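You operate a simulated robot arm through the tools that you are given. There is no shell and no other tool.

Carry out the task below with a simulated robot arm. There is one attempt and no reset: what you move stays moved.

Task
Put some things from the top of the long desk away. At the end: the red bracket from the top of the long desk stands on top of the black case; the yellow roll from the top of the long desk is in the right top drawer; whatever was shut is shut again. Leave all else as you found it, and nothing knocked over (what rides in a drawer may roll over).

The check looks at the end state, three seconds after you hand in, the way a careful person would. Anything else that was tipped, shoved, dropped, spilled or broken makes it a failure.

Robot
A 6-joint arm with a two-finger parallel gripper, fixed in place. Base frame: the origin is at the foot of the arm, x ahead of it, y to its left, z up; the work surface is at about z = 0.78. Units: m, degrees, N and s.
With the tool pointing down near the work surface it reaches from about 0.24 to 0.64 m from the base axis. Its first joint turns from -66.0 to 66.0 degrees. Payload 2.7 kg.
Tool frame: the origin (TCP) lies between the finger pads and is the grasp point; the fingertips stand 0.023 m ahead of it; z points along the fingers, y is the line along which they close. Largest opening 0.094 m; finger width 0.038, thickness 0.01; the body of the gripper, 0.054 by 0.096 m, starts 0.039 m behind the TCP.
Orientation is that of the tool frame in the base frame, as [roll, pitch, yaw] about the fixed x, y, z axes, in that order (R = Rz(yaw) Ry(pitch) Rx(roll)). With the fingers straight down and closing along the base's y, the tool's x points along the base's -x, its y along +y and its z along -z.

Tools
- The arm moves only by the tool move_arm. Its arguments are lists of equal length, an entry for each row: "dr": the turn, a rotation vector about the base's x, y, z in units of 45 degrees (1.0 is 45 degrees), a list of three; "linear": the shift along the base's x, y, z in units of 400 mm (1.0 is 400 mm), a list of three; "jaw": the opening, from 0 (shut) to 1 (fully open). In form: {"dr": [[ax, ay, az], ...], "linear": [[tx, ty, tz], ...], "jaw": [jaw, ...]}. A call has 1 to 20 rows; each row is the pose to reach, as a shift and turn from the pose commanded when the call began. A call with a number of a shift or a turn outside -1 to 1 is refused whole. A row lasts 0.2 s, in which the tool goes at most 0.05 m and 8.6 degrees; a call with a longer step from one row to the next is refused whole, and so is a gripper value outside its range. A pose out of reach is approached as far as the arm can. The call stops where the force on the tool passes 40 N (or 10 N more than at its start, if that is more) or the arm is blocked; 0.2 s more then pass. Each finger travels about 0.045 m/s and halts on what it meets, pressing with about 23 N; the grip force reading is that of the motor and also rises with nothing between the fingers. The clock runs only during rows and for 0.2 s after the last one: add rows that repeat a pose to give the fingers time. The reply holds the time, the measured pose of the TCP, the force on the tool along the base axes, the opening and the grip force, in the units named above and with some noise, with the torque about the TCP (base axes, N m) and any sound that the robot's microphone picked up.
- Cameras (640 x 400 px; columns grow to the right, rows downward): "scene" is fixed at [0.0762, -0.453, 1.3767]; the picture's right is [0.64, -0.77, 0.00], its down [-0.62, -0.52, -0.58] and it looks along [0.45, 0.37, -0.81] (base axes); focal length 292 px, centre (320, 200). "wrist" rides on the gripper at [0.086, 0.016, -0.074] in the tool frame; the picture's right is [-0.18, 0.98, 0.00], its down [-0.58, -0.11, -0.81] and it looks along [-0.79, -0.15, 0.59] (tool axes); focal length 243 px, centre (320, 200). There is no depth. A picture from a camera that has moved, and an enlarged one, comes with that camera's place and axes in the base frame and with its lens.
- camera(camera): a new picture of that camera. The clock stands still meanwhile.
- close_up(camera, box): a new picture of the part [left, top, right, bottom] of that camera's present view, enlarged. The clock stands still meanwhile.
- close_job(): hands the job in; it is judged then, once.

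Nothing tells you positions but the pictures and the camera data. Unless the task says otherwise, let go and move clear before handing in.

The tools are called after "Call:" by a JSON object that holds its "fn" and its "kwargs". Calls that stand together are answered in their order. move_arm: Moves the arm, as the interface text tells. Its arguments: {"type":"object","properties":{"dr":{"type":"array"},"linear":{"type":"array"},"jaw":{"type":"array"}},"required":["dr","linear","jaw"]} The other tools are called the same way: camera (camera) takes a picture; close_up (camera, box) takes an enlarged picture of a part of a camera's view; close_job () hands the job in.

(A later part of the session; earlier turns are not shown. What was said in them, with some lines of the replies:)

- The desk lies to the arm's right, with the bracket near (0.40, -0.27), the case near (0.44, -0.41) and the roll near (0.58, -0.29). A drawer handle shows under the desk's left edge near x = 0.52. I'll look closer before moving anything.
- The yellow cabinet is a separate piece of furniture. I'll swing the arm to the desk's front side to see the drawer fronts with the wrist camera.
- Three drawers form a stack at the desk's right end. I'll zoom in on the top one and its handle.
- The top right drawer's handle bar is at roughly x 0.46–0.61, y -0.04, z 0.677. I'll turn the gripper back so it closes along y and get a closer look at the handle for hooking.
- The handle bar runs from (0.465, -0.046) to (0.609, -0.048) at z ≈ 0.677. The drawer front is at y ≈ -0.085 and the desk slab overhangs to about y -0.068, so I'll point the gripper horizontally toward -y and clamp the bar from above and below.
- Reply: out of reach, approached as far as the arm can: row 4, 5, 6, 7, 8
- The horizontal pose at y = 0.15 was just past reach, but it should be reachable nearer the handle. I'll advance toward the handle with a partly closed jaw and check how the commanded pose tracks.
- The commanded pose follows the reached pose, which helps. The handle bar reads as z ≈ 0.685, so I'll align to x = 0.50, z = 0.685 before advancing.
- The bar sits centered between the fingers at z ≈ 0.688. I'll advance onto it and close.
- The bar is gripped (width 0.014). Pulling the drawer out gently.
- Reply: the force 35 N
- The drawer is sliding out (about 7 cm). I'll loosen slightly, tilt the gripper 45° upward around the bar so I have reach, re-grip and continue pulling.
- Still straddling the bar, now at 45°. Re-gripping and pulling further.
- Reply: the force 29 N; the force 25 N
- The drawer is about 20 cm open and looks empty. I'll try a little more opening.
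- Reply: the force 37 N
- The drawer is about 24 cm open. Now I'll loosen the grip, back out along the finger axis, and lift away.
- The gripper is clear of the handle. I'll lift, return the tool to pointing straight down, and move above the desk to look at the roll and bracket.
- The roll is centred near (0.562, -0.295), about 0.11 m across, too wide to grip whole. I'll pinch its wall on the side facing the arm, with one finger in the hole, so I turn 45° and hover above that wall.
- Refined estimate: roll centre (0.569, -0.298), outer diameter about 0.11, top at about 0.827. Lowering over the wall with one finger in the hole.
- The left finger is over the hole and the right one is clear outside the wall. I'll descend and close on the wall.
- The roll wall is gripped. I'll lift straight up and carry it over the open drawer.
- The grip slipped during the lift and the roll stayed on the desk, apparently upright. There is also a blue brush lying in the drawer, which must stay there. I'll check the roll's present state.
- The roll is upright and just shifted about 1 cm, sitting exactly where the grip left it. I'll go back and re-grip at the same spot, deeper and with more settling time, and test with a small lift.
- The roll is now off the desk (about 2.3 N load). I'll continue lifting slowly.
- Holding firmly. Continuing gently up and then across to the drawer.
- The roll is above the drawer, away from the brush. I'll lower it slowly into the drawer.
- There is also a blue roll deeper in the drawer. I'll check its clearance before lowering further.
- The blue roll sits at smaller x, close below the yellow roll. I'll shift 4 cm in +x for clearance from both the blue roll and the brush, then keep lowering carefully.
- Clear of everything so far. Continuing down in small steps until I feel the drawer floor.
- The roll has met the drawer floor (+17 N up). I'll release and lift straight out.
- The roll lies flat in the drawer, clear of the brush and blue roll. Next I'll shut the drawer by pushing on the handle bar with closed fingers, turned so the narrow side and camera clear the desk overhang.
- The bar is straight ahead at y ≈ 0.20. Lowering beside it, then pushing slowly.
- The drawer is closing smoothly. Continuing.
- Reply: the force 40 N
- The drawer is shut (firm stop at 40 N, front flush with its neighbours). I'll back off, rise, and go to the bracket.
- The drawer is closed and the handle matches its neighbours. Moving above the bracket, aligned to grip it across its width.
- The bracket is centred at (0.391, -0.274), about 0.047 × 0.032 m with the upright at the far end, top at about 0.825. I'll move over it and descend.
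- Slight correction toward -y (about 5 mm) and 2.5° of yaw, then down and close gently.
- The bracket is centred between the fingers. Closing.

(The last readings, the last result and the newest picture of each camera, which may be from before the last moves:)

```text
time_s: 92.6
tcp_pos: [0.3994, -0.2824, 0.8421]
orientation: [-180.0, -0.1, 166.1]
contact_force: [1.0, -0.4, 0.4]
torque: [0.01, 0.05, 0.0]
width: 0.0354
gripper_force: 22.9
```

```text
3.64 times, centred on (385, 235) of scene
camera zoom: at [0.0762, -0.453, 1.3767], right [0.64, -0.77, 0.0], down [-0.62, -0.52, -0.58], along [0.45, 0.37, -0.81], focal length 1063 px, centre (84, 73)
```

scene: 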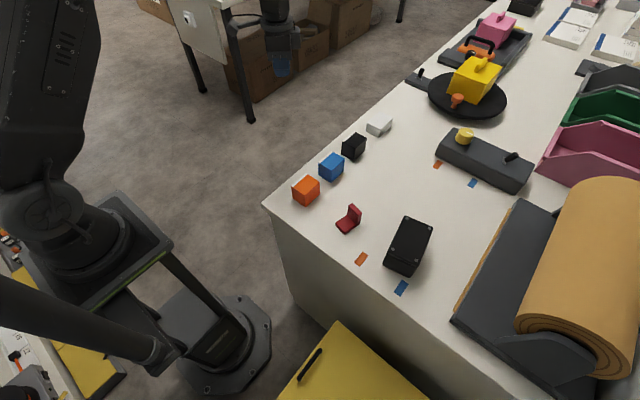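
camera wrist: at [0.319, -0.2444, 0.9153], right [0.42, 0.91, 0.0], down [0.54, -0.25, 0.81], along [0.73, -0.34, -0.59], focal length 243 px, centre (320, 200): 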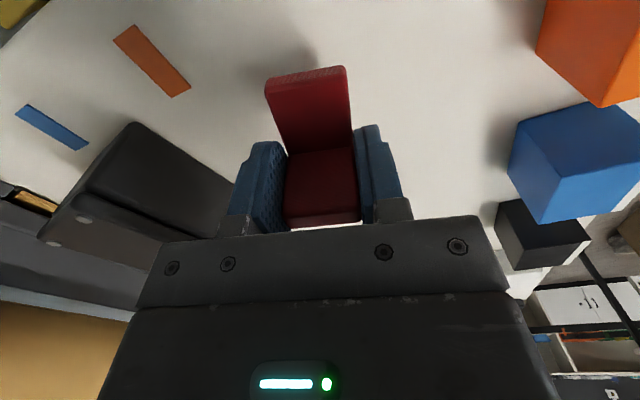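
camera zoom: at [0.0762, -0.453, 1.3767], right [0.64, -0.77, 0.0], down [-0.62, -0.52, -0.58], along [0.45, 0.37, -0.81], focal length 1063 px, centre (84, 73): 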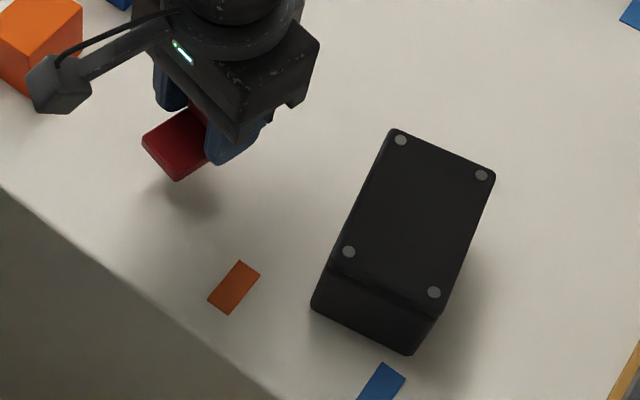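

The bracket is held upright. From both cameras the case top is at z ≈ 0.85, centred at (0.413, -0.414). I'll raise, carry it over the case and turn it roughly parallel to the case.

Call:
{"fn": "move_arm", "kwargs": {"dr": [[0, 0, 0], [0, 0, 0], [0, 0, 0], [0, 0, 0], [0, 0, 0], [0, 0, 0], [0, 0, 0]], "linear": [[0, 0, 0.02], [0, 0, 0.06], [0, 0, 0.11], [0, 0, 0.16], [0, 0, 0.21], [0, 0, 0.25], [0, 0, 0.27]], "jaw": [0.1, 0.1, 0.1, 0.1, 0.1, 0.1, 0.1]}}

Call:
{"fn": "move_arm", "kwargs": {"dr": [[0, 0, 0.02], [0, 0, 0.06], [0, 0, 0.12], [0, 0, 0.18], [0, 0, 0.24], [0, 0, 0.3], [0, 0, 0.36], [0, 0, 0.4], [0, 0, 0.43], [0, 0, 0.44], [0, 0, 0.44]], "linear": [[0.002, -0.01, 0], [0.006, -0.035, 0], [0.013, -0.075, 0], [0.02, -0.12, 0], [0.028, -0.165, 0], [0.035, -0.21, 0], [0.043, -0.255, 0], [0.05, -0.295, 0], [0.0545, -0.32, 0], [0.0565, -0.334, 0], [0.0565, -0.334, 0]], "jaw": [0.1, 0.1, 0.1, 0.1, 0.1, 0.1, 0.1, 0.1, 0.1, 0.1, 0.1]}}

Call:
{"fn": "camera", "kwargs": {"camera": "wrist"}}

Call:
{"fn": "close_up", "kwargs": {"camera": "scene", "box": [330, 160, 490, 300]}}

```text
time_s: 94.2
tcp_pos: [0.3976, -0.2799, 0.9522]
orientation: [-179.9, -0.1, 166.0]
contact_force: [-0.5, 0.7, -0.2]
torque: [0.03, -0.02, 0.03]
width: 0.0353
gripper_force: 22.6
```

```text
time_s: 96.6
tcp_pos: [0.4219, -0.4138, 0.9508]
orientation: [-179.9, 0.0, -174.1]
contact_force: [0.4, 0.2, -1.0]
torque: [0.01, 0.03, -0.02]
width: 0.0354
gripper_force: 22.6
```

```text
taken
camera wrist: at [0.3336, -0.4063, 1.0249], right [0.08, 1.0, 0.0], down [0.59, -0.05, 0.81], along [0.8, -0.07, -0.59], focal length 243 px, centre (320, 200)
```

wrist: 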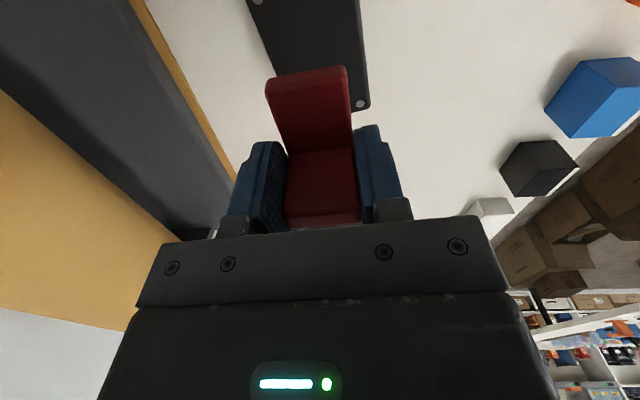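

```text
2.86 times, centred on (410, 230) of scene
camera zoom: at [0.0762, -0.453, 1.3767], right [0.64, -0.77, 0.0], down [-0.62, -0.52, -0.58], along [0.45, 0.37, -0.81], focal length 836 px, centre (63, 114)
```

zoom: 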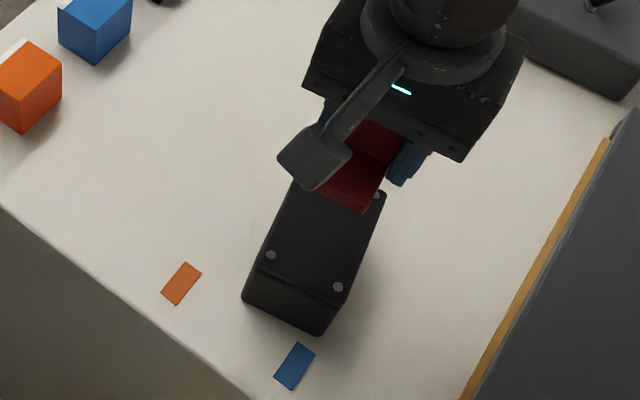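

The case's screw shows up exactly where predicted, so the case model is good. Lowering slowly.

Call:
{"fn": "move_arm", "kwargs": {"dr": [[0, 0, 0], [0, 0, 0], [0, 0, 0], [0, 0, 0], [0, 0, 0], [0, 0, 0], [0, 0, 0]], "linear": [[0, 0, -0.02], [0, 0, -0.05], [0, 0, -0.08], [0, 0, -0.11], [0, 0, -0.135], [0, 0, -0.148], [0, 0, -0.148]], "jaw": [0.1, 0.1, 0.1, 0.1, 0.1, 0.1, 0.1]}}

Call:
{"fn": "camera", "kwargs": {"camera": "wrist"}}

Call:
{"fn": "close_up", "kwargs": {"camera": "scene", "box": [370, 190, 450, 280]}}

```text
time_s: 98.2
tcp_pos: [0.4225, -0.4129, 0.8919]
orientation: [-180.0, 0.0, -174.2]
contact_force: [-0.1, 0.3, -0.2]
torque: [0.02, 0.02, 0.0]
width: 0.0355
gripper_force: 22.9
```

```text
taken
camera wrist: at [0.3342, -0.4052, 0.9653], right [0.08, 1.0, 0.0], down [0.59, -0.05, 0.81], along [0.8, -0.07, -0.59], focal length 243 px, centre (320, 200)
```

wrist: 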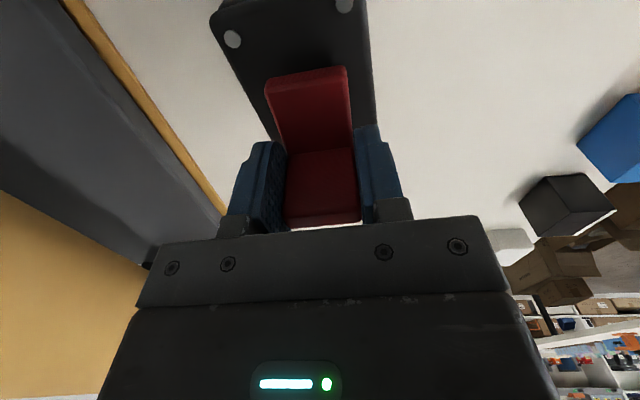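

```text
4.44 times, centred on (410, 235) of scene
camera zoom: at [0.0762, -0.453, 1.3767], right [0.64, -0.77, 0.0], down [-0.62, -0.52, -0.58], along [0.45, 0.37, -0.81], focal length 1300 px, centre (-80, 44)
```

zoom: 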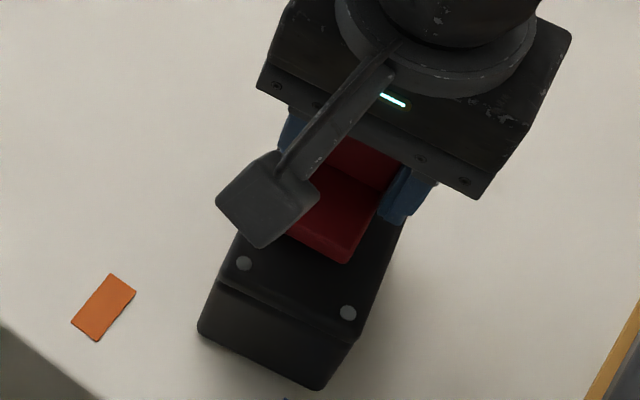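

Bracket hangs just above the middle of the lid. Creeping down until contact.

Call:
{"fn": "move_arm", "kwargs": {"dr": [[0, 0, 0], [0, 0, 0], [0, 0, 0], [0, 0, 0]], "linear": [[0, 0, -0.006], [0, 0, -0.012], [0, 0, -0.016], [0, 0, -0.016]], "jaw": [0.1, 0.1, 0.1, 0.1]}}

Call:
{"fn": "close_up", "kwargs": {"camera": "scene", "box": [370, 190, 450, 280]}}

```text
time_s: 99.2
tcp_pos: [0.4212, -0.413, 0.8855]
orientation: [-180.0, 0.0, -174.3]
contact_force: [-0.6, -0.1, 0.3]
torque: [0.03, -0.02, -0.02]
width: 0.0355
gripper_force: 22.7
```

```text
4.44 times, centred on (410, 235) of scene
camera zoom: at [0.0762, -0.453, 1.3767], right [0.64, -0.77, 0.0], down [-0.62, -0.52, -0.58], along [0.45, 0.37, -0.81], focal length 1300 px, centre (-80, 44)
```

zoom: 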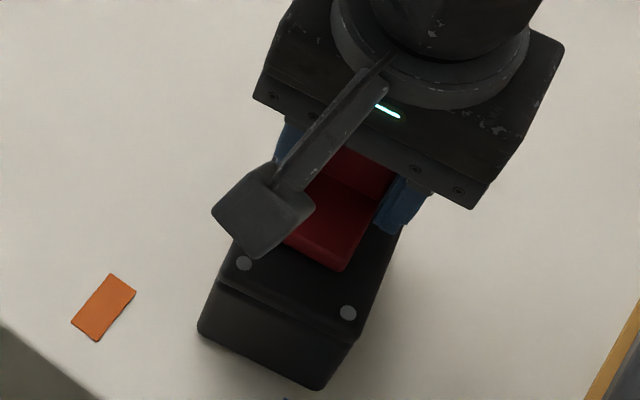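

Call:
{"fn": "move_arm", "kwargs": {"dr": [[0, 0, 0], [0, 0, 0], [0, 0, 0]], "linear": [[0, 0, -0.004], [0, 0, -0.008], [0, 0, -0.008]], "jaw": [0.1, 0.1, 0.1]}}

```text
time_s: 100.0
tcp_pos: [0.4229, -0.4143, 0.8832]
orientation: [-179.8, 0.0, -174.3]
contact_force: [-3.2, 2.0, 19.2]
torque: [0.12, 0.37, -0.01]
width: 0.0356
gripper_force: 23.3
```

Contact at the lid (19 N). I'll relieve the pressure slightly, open slowly and lift away.

Call:
{"fn": "move_arm", "kwargs": {"dr": [[0, 0, 0], [0, 0, 0], [0, 0, 0], [0, 0, 0], [0, 0, 0], [0, 0, 0], [0, 0, 0], [0, 0, 0]], "linear": [[0, 0, 0.0035], [0, 0, 0.0035], [0, 0, 0.0035], [0, 0, 0.0035], [0, 0, 0.0035], [0, 0, 0.0035], [0, 0, 0.0035], [0, 0, 0.0035]], "jaw": [0.1, 0.1, 0.4, 0.45, 0.5, 0.58, 0.66, 0.66]}}

Call:
{"fn": "camera", "kwargs": {"camera": "wrist"}}

Call:
{"fn": "close_up", "kwargs": {"camera": "scene", "box": [370, 190, 450, 280]}}

```text
time_s: 101.8
tcp_pos: [0.4237, -0.4126, 0.8831]
orientation: [180.0, 0.1, -174.2]
contact_force: [-0.6, 0.3, 0.2]
torque: [0.0, -0.01, -0.01]
width: 0.0622
gripper_force: 0.0
```

```text
taken
camera wrist: at [0.3345, -0.4063, 0.9565], right [0.08, 1.0, 0.0], down [0.59, -0.05, 0.81], along [0.8, -0.07, -0.59], focal length 243 px, centre (320, 200)
```

wrist: 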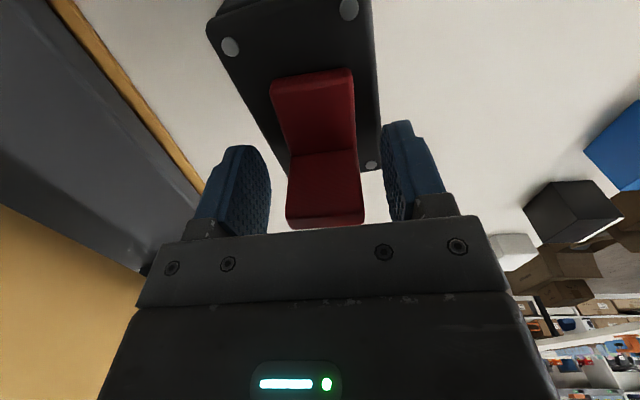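

```text
4.44 times, centred on (410, 235) of scene
camera zoom: at [0.0762, -0.453, 1.3767], right [0.64, -0.77, 0.0], down [-0.62, -0.52, -0.58], along [0.45, 0.37, -0.81], focal length 1300 px, centre (-80, 44)
```

zoom: 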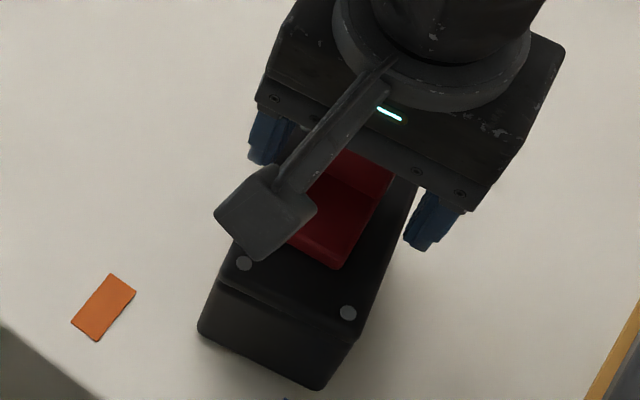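

Released; the bracket stands on the lid. Rising straight up and moving clear, then checking the whole scene.

Call:
{"fn": "move_arm", "kwargs": {"dr": [[0, 0, 0], [0, 0, 0], [0, 0, 0], [0, 0, 0], [0, 0, 0], [0, 0, 0], [0, 0, 0], [0, 0, 0]], "linear": [[0, 0, 0.03], [0, 0, 0.07], [0, 0, 0.12], [0, 0, 0.2], [0, 0, 0.28], [0, 0, 0.36], [0, 0, 0.42], [0, 0, 0.42]], "jaw": [0.66, 0.66, 0.66, 0.66, 0.66, 0.66, 0.66, 0.66]}}

Call:
{"fn": "move_arm", "kwargs": {"dr": [[0, 0, 0], [0, 0, 0], [0, 0, 0], [0, 0, 0], [0, 0, 0], [0, 0, 0], [0, 0, 0], [0, 0, 0], [0, 0, 0], [0, 0, 0], [0, 0, 0], [0, 0, 0]], "linear": [[0, 0.08, 0], [0, 0.16, 0], [0, 0.24, 0], [0, 0.32, 0], [0, 0.4, 0], [0, 0.48, 0], [0, 0.56, 0], [0, 0.64, 0], [0, 0.72, 0], [0, 0.8, 0], [0, 0.9, 0], [0, 1, 0]], "jaw": [0.66, 0.66, 0.66, 0.66, 0.66, 0.66, 0.66, 0.66, 0.66, 0.66, 0.66, 0.66]}}

Call:
{"fn": "camera", "kwargs": {"camera": "scene"}}

Call:
{"fn": "close_up", "kwargs": {"camera": "scene", "box": [260, 100, 460, 300]}}

Call:
{"fn": "camera", "kwargs": {"camera": "wrist"}}

```text
time_s: 103.6
tcp_pos: [0.4226, -0.415, 1.0511]
orientation: [179.9, -0.1, -174.1]
contact_force: [0.4, -1.0, -0.3]
torque: [0.0, 0.01, 0.02]
width: 0.0619
gripper_force: 0.1
```

```text
time_s: 106.2
tcp_pos: [0.4238, -0.016, 1.0509]
orientation: [180.0, -0.1, -174.2]
contact_force: [0.7, 0.0, -0.6]
torque: [0.0, 0.01, -0.02]
width: 0.062
gripper_force: 0.1
```

```text
taken
```

scene: 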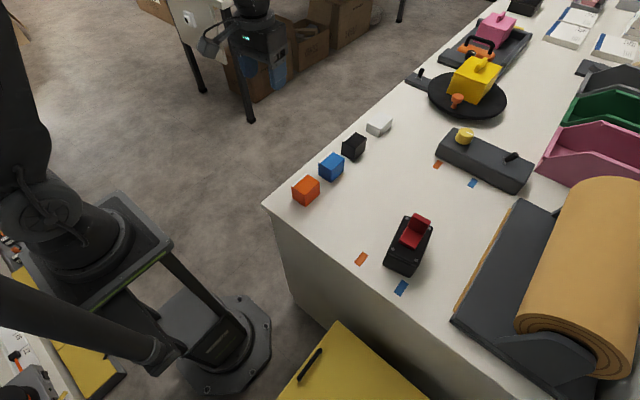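

```text
2.00 times, centred on (360, 200) of scene
camera zoom: at [0.0762, -0.453, 1.3767], right [0.64, -0.77, 0.0], down [-0.62, -0.52, -0.58], along [0.45, 0.37, -0.81], focal length 585 px, centre (240, 200)
```

zoom: 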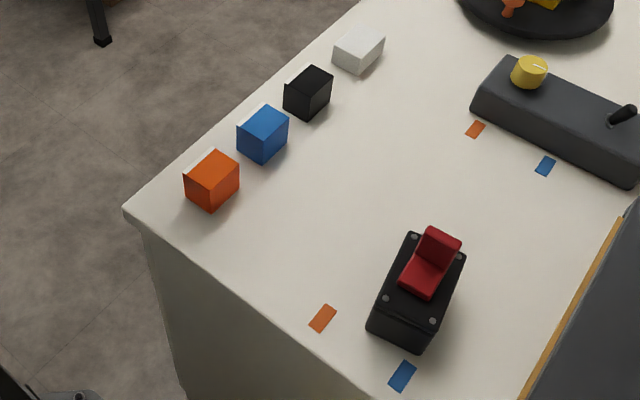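

```text
taken
camera wrist: at [0.3353, -0.0081, 1.1254], right [0.08, 1.0, 0.0], down [0.59, -0.05, 0.81], along [0.8, -0.07, -0.59], focal length 243 px, centre (320, 200)
```

wrist: 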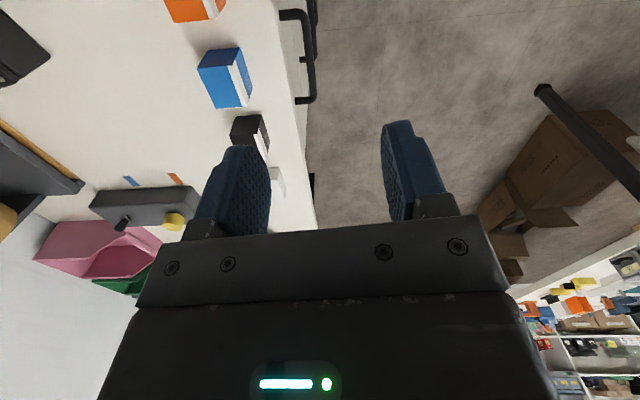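

The bracket stands on the case, and the case and cubes haven't moved. I'll double-check the drawer is fully shut.

Call:
{"fn": "close_up", "kwargs": {"camera": "wrist", "box": [220, 0, 380, 120]}}

Call:
{"fn": "close_up", "kwargs": {"camera": "scene", "box": [370, 190, 450, 280]}}

Call:
{"fn": "move_arm", "kwargs": {"dr": [[0, 0, -0.15], [0, 0, -0.3], [0, 0, -0.45], [0, 0, -0.6], [0, 0, -0.75], [0, 0, -0.9], [0, 0, -1]], "linear": [[0, 0.08, 0], [0, 0.16, 0], [0, 0.24, 0], [0, 0.32, 0], [0, 0.4, 0], [0, 0.48, 0], [0, 0.5, 0]], "jaw": [0.66, 0.66, 0.66, 0.66, 0.66, 0.66, 0.66]}}

Call:
{"fn": "camera", "kwargs": {"camera": "wrist"}}

```text
3.33 times, centred on (300, 60) of wrist
camera zoom: at [0.3353, -0.0081, 1.1254], right [0.08, 1.0, 0.0], down [0.59, -0.05, 0.81], along [0.8, -0.07, -0.59], focal length 809 px, centre (387, 667)
```

zoom: 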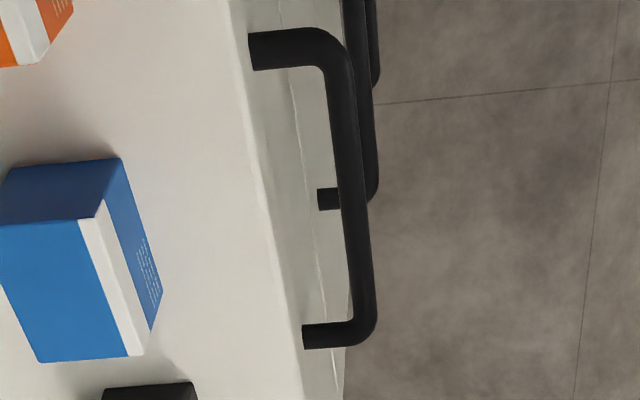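

```text
4.44 times, centred on (410, 235) of scene
camera zoom: at [0.0762, -0.453, 1.3767], right [0.64, -0.77, 0.0], down [-0.62, -0.52, -0.58], along [0.45, 0.37, -0.81], focal length 1300 px, centre (-80, 44)
```

zoom: 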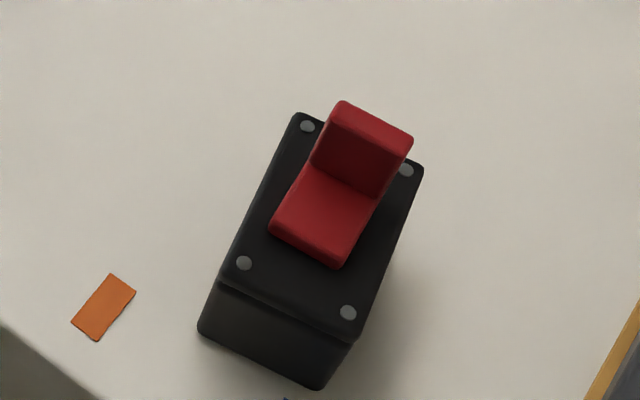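

```text
time_s: 107.8
tcp_pos: [0.4208, 0.1851, 1.0508]
orientation: [-180.0, 0.0, 140.7]
contact_force: [-0.1, 0.0, -0.1]
torque: [-0.01, 0.0, -0.02]
width: 0.0621
gripper_force: 0.0
```

```text
taken
camera wrist: at [0.364, 0.2542, 1.124], right [0.77, 0.64, 0.0], down [0.38, -0.45, 0.81], along [0.52, -0.62, -0.59], focal length 243 px, centre (320, 200)
```

wrist: 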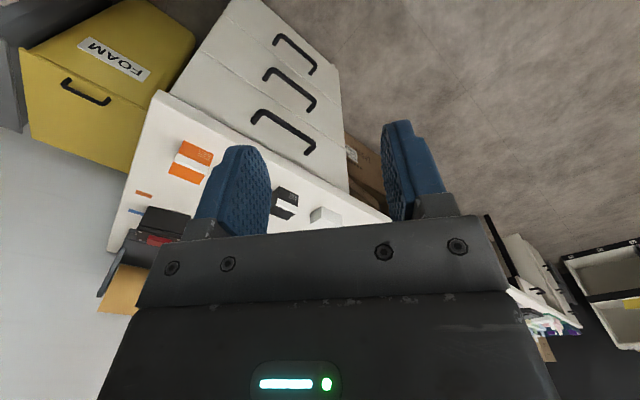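

The red bracket is standing on the black case. The yellow roll is in the right top drawer, which is shut and flush with the drawers below it. Nothing else on the desk has moved and the arm is clear, so I'm handing in.

Call:
{"fn": "close_job", "kwargs": {}}

```text
The job is handed in.
```

The job is handed in. At my last look:

- **Red bracket:** it was standing upright on top of the black case.
- **Yellow roll:** it was lying flat in the right top drawer when I shut it. A blue roll and a brush were already in there, and I set it down clear of both.
- **Drawer:** it is shut, with its front flush with the drawers below.

My first grip on the yellow roll slipped as I lifted. The roll stayed upright on the desk and shifted only about 1 cm, and the second grip held. Nothing else on the desk looked moved in the final pictures. I could not see inside the drawer once it was shut. The arm had let go and was clear before I handed in.
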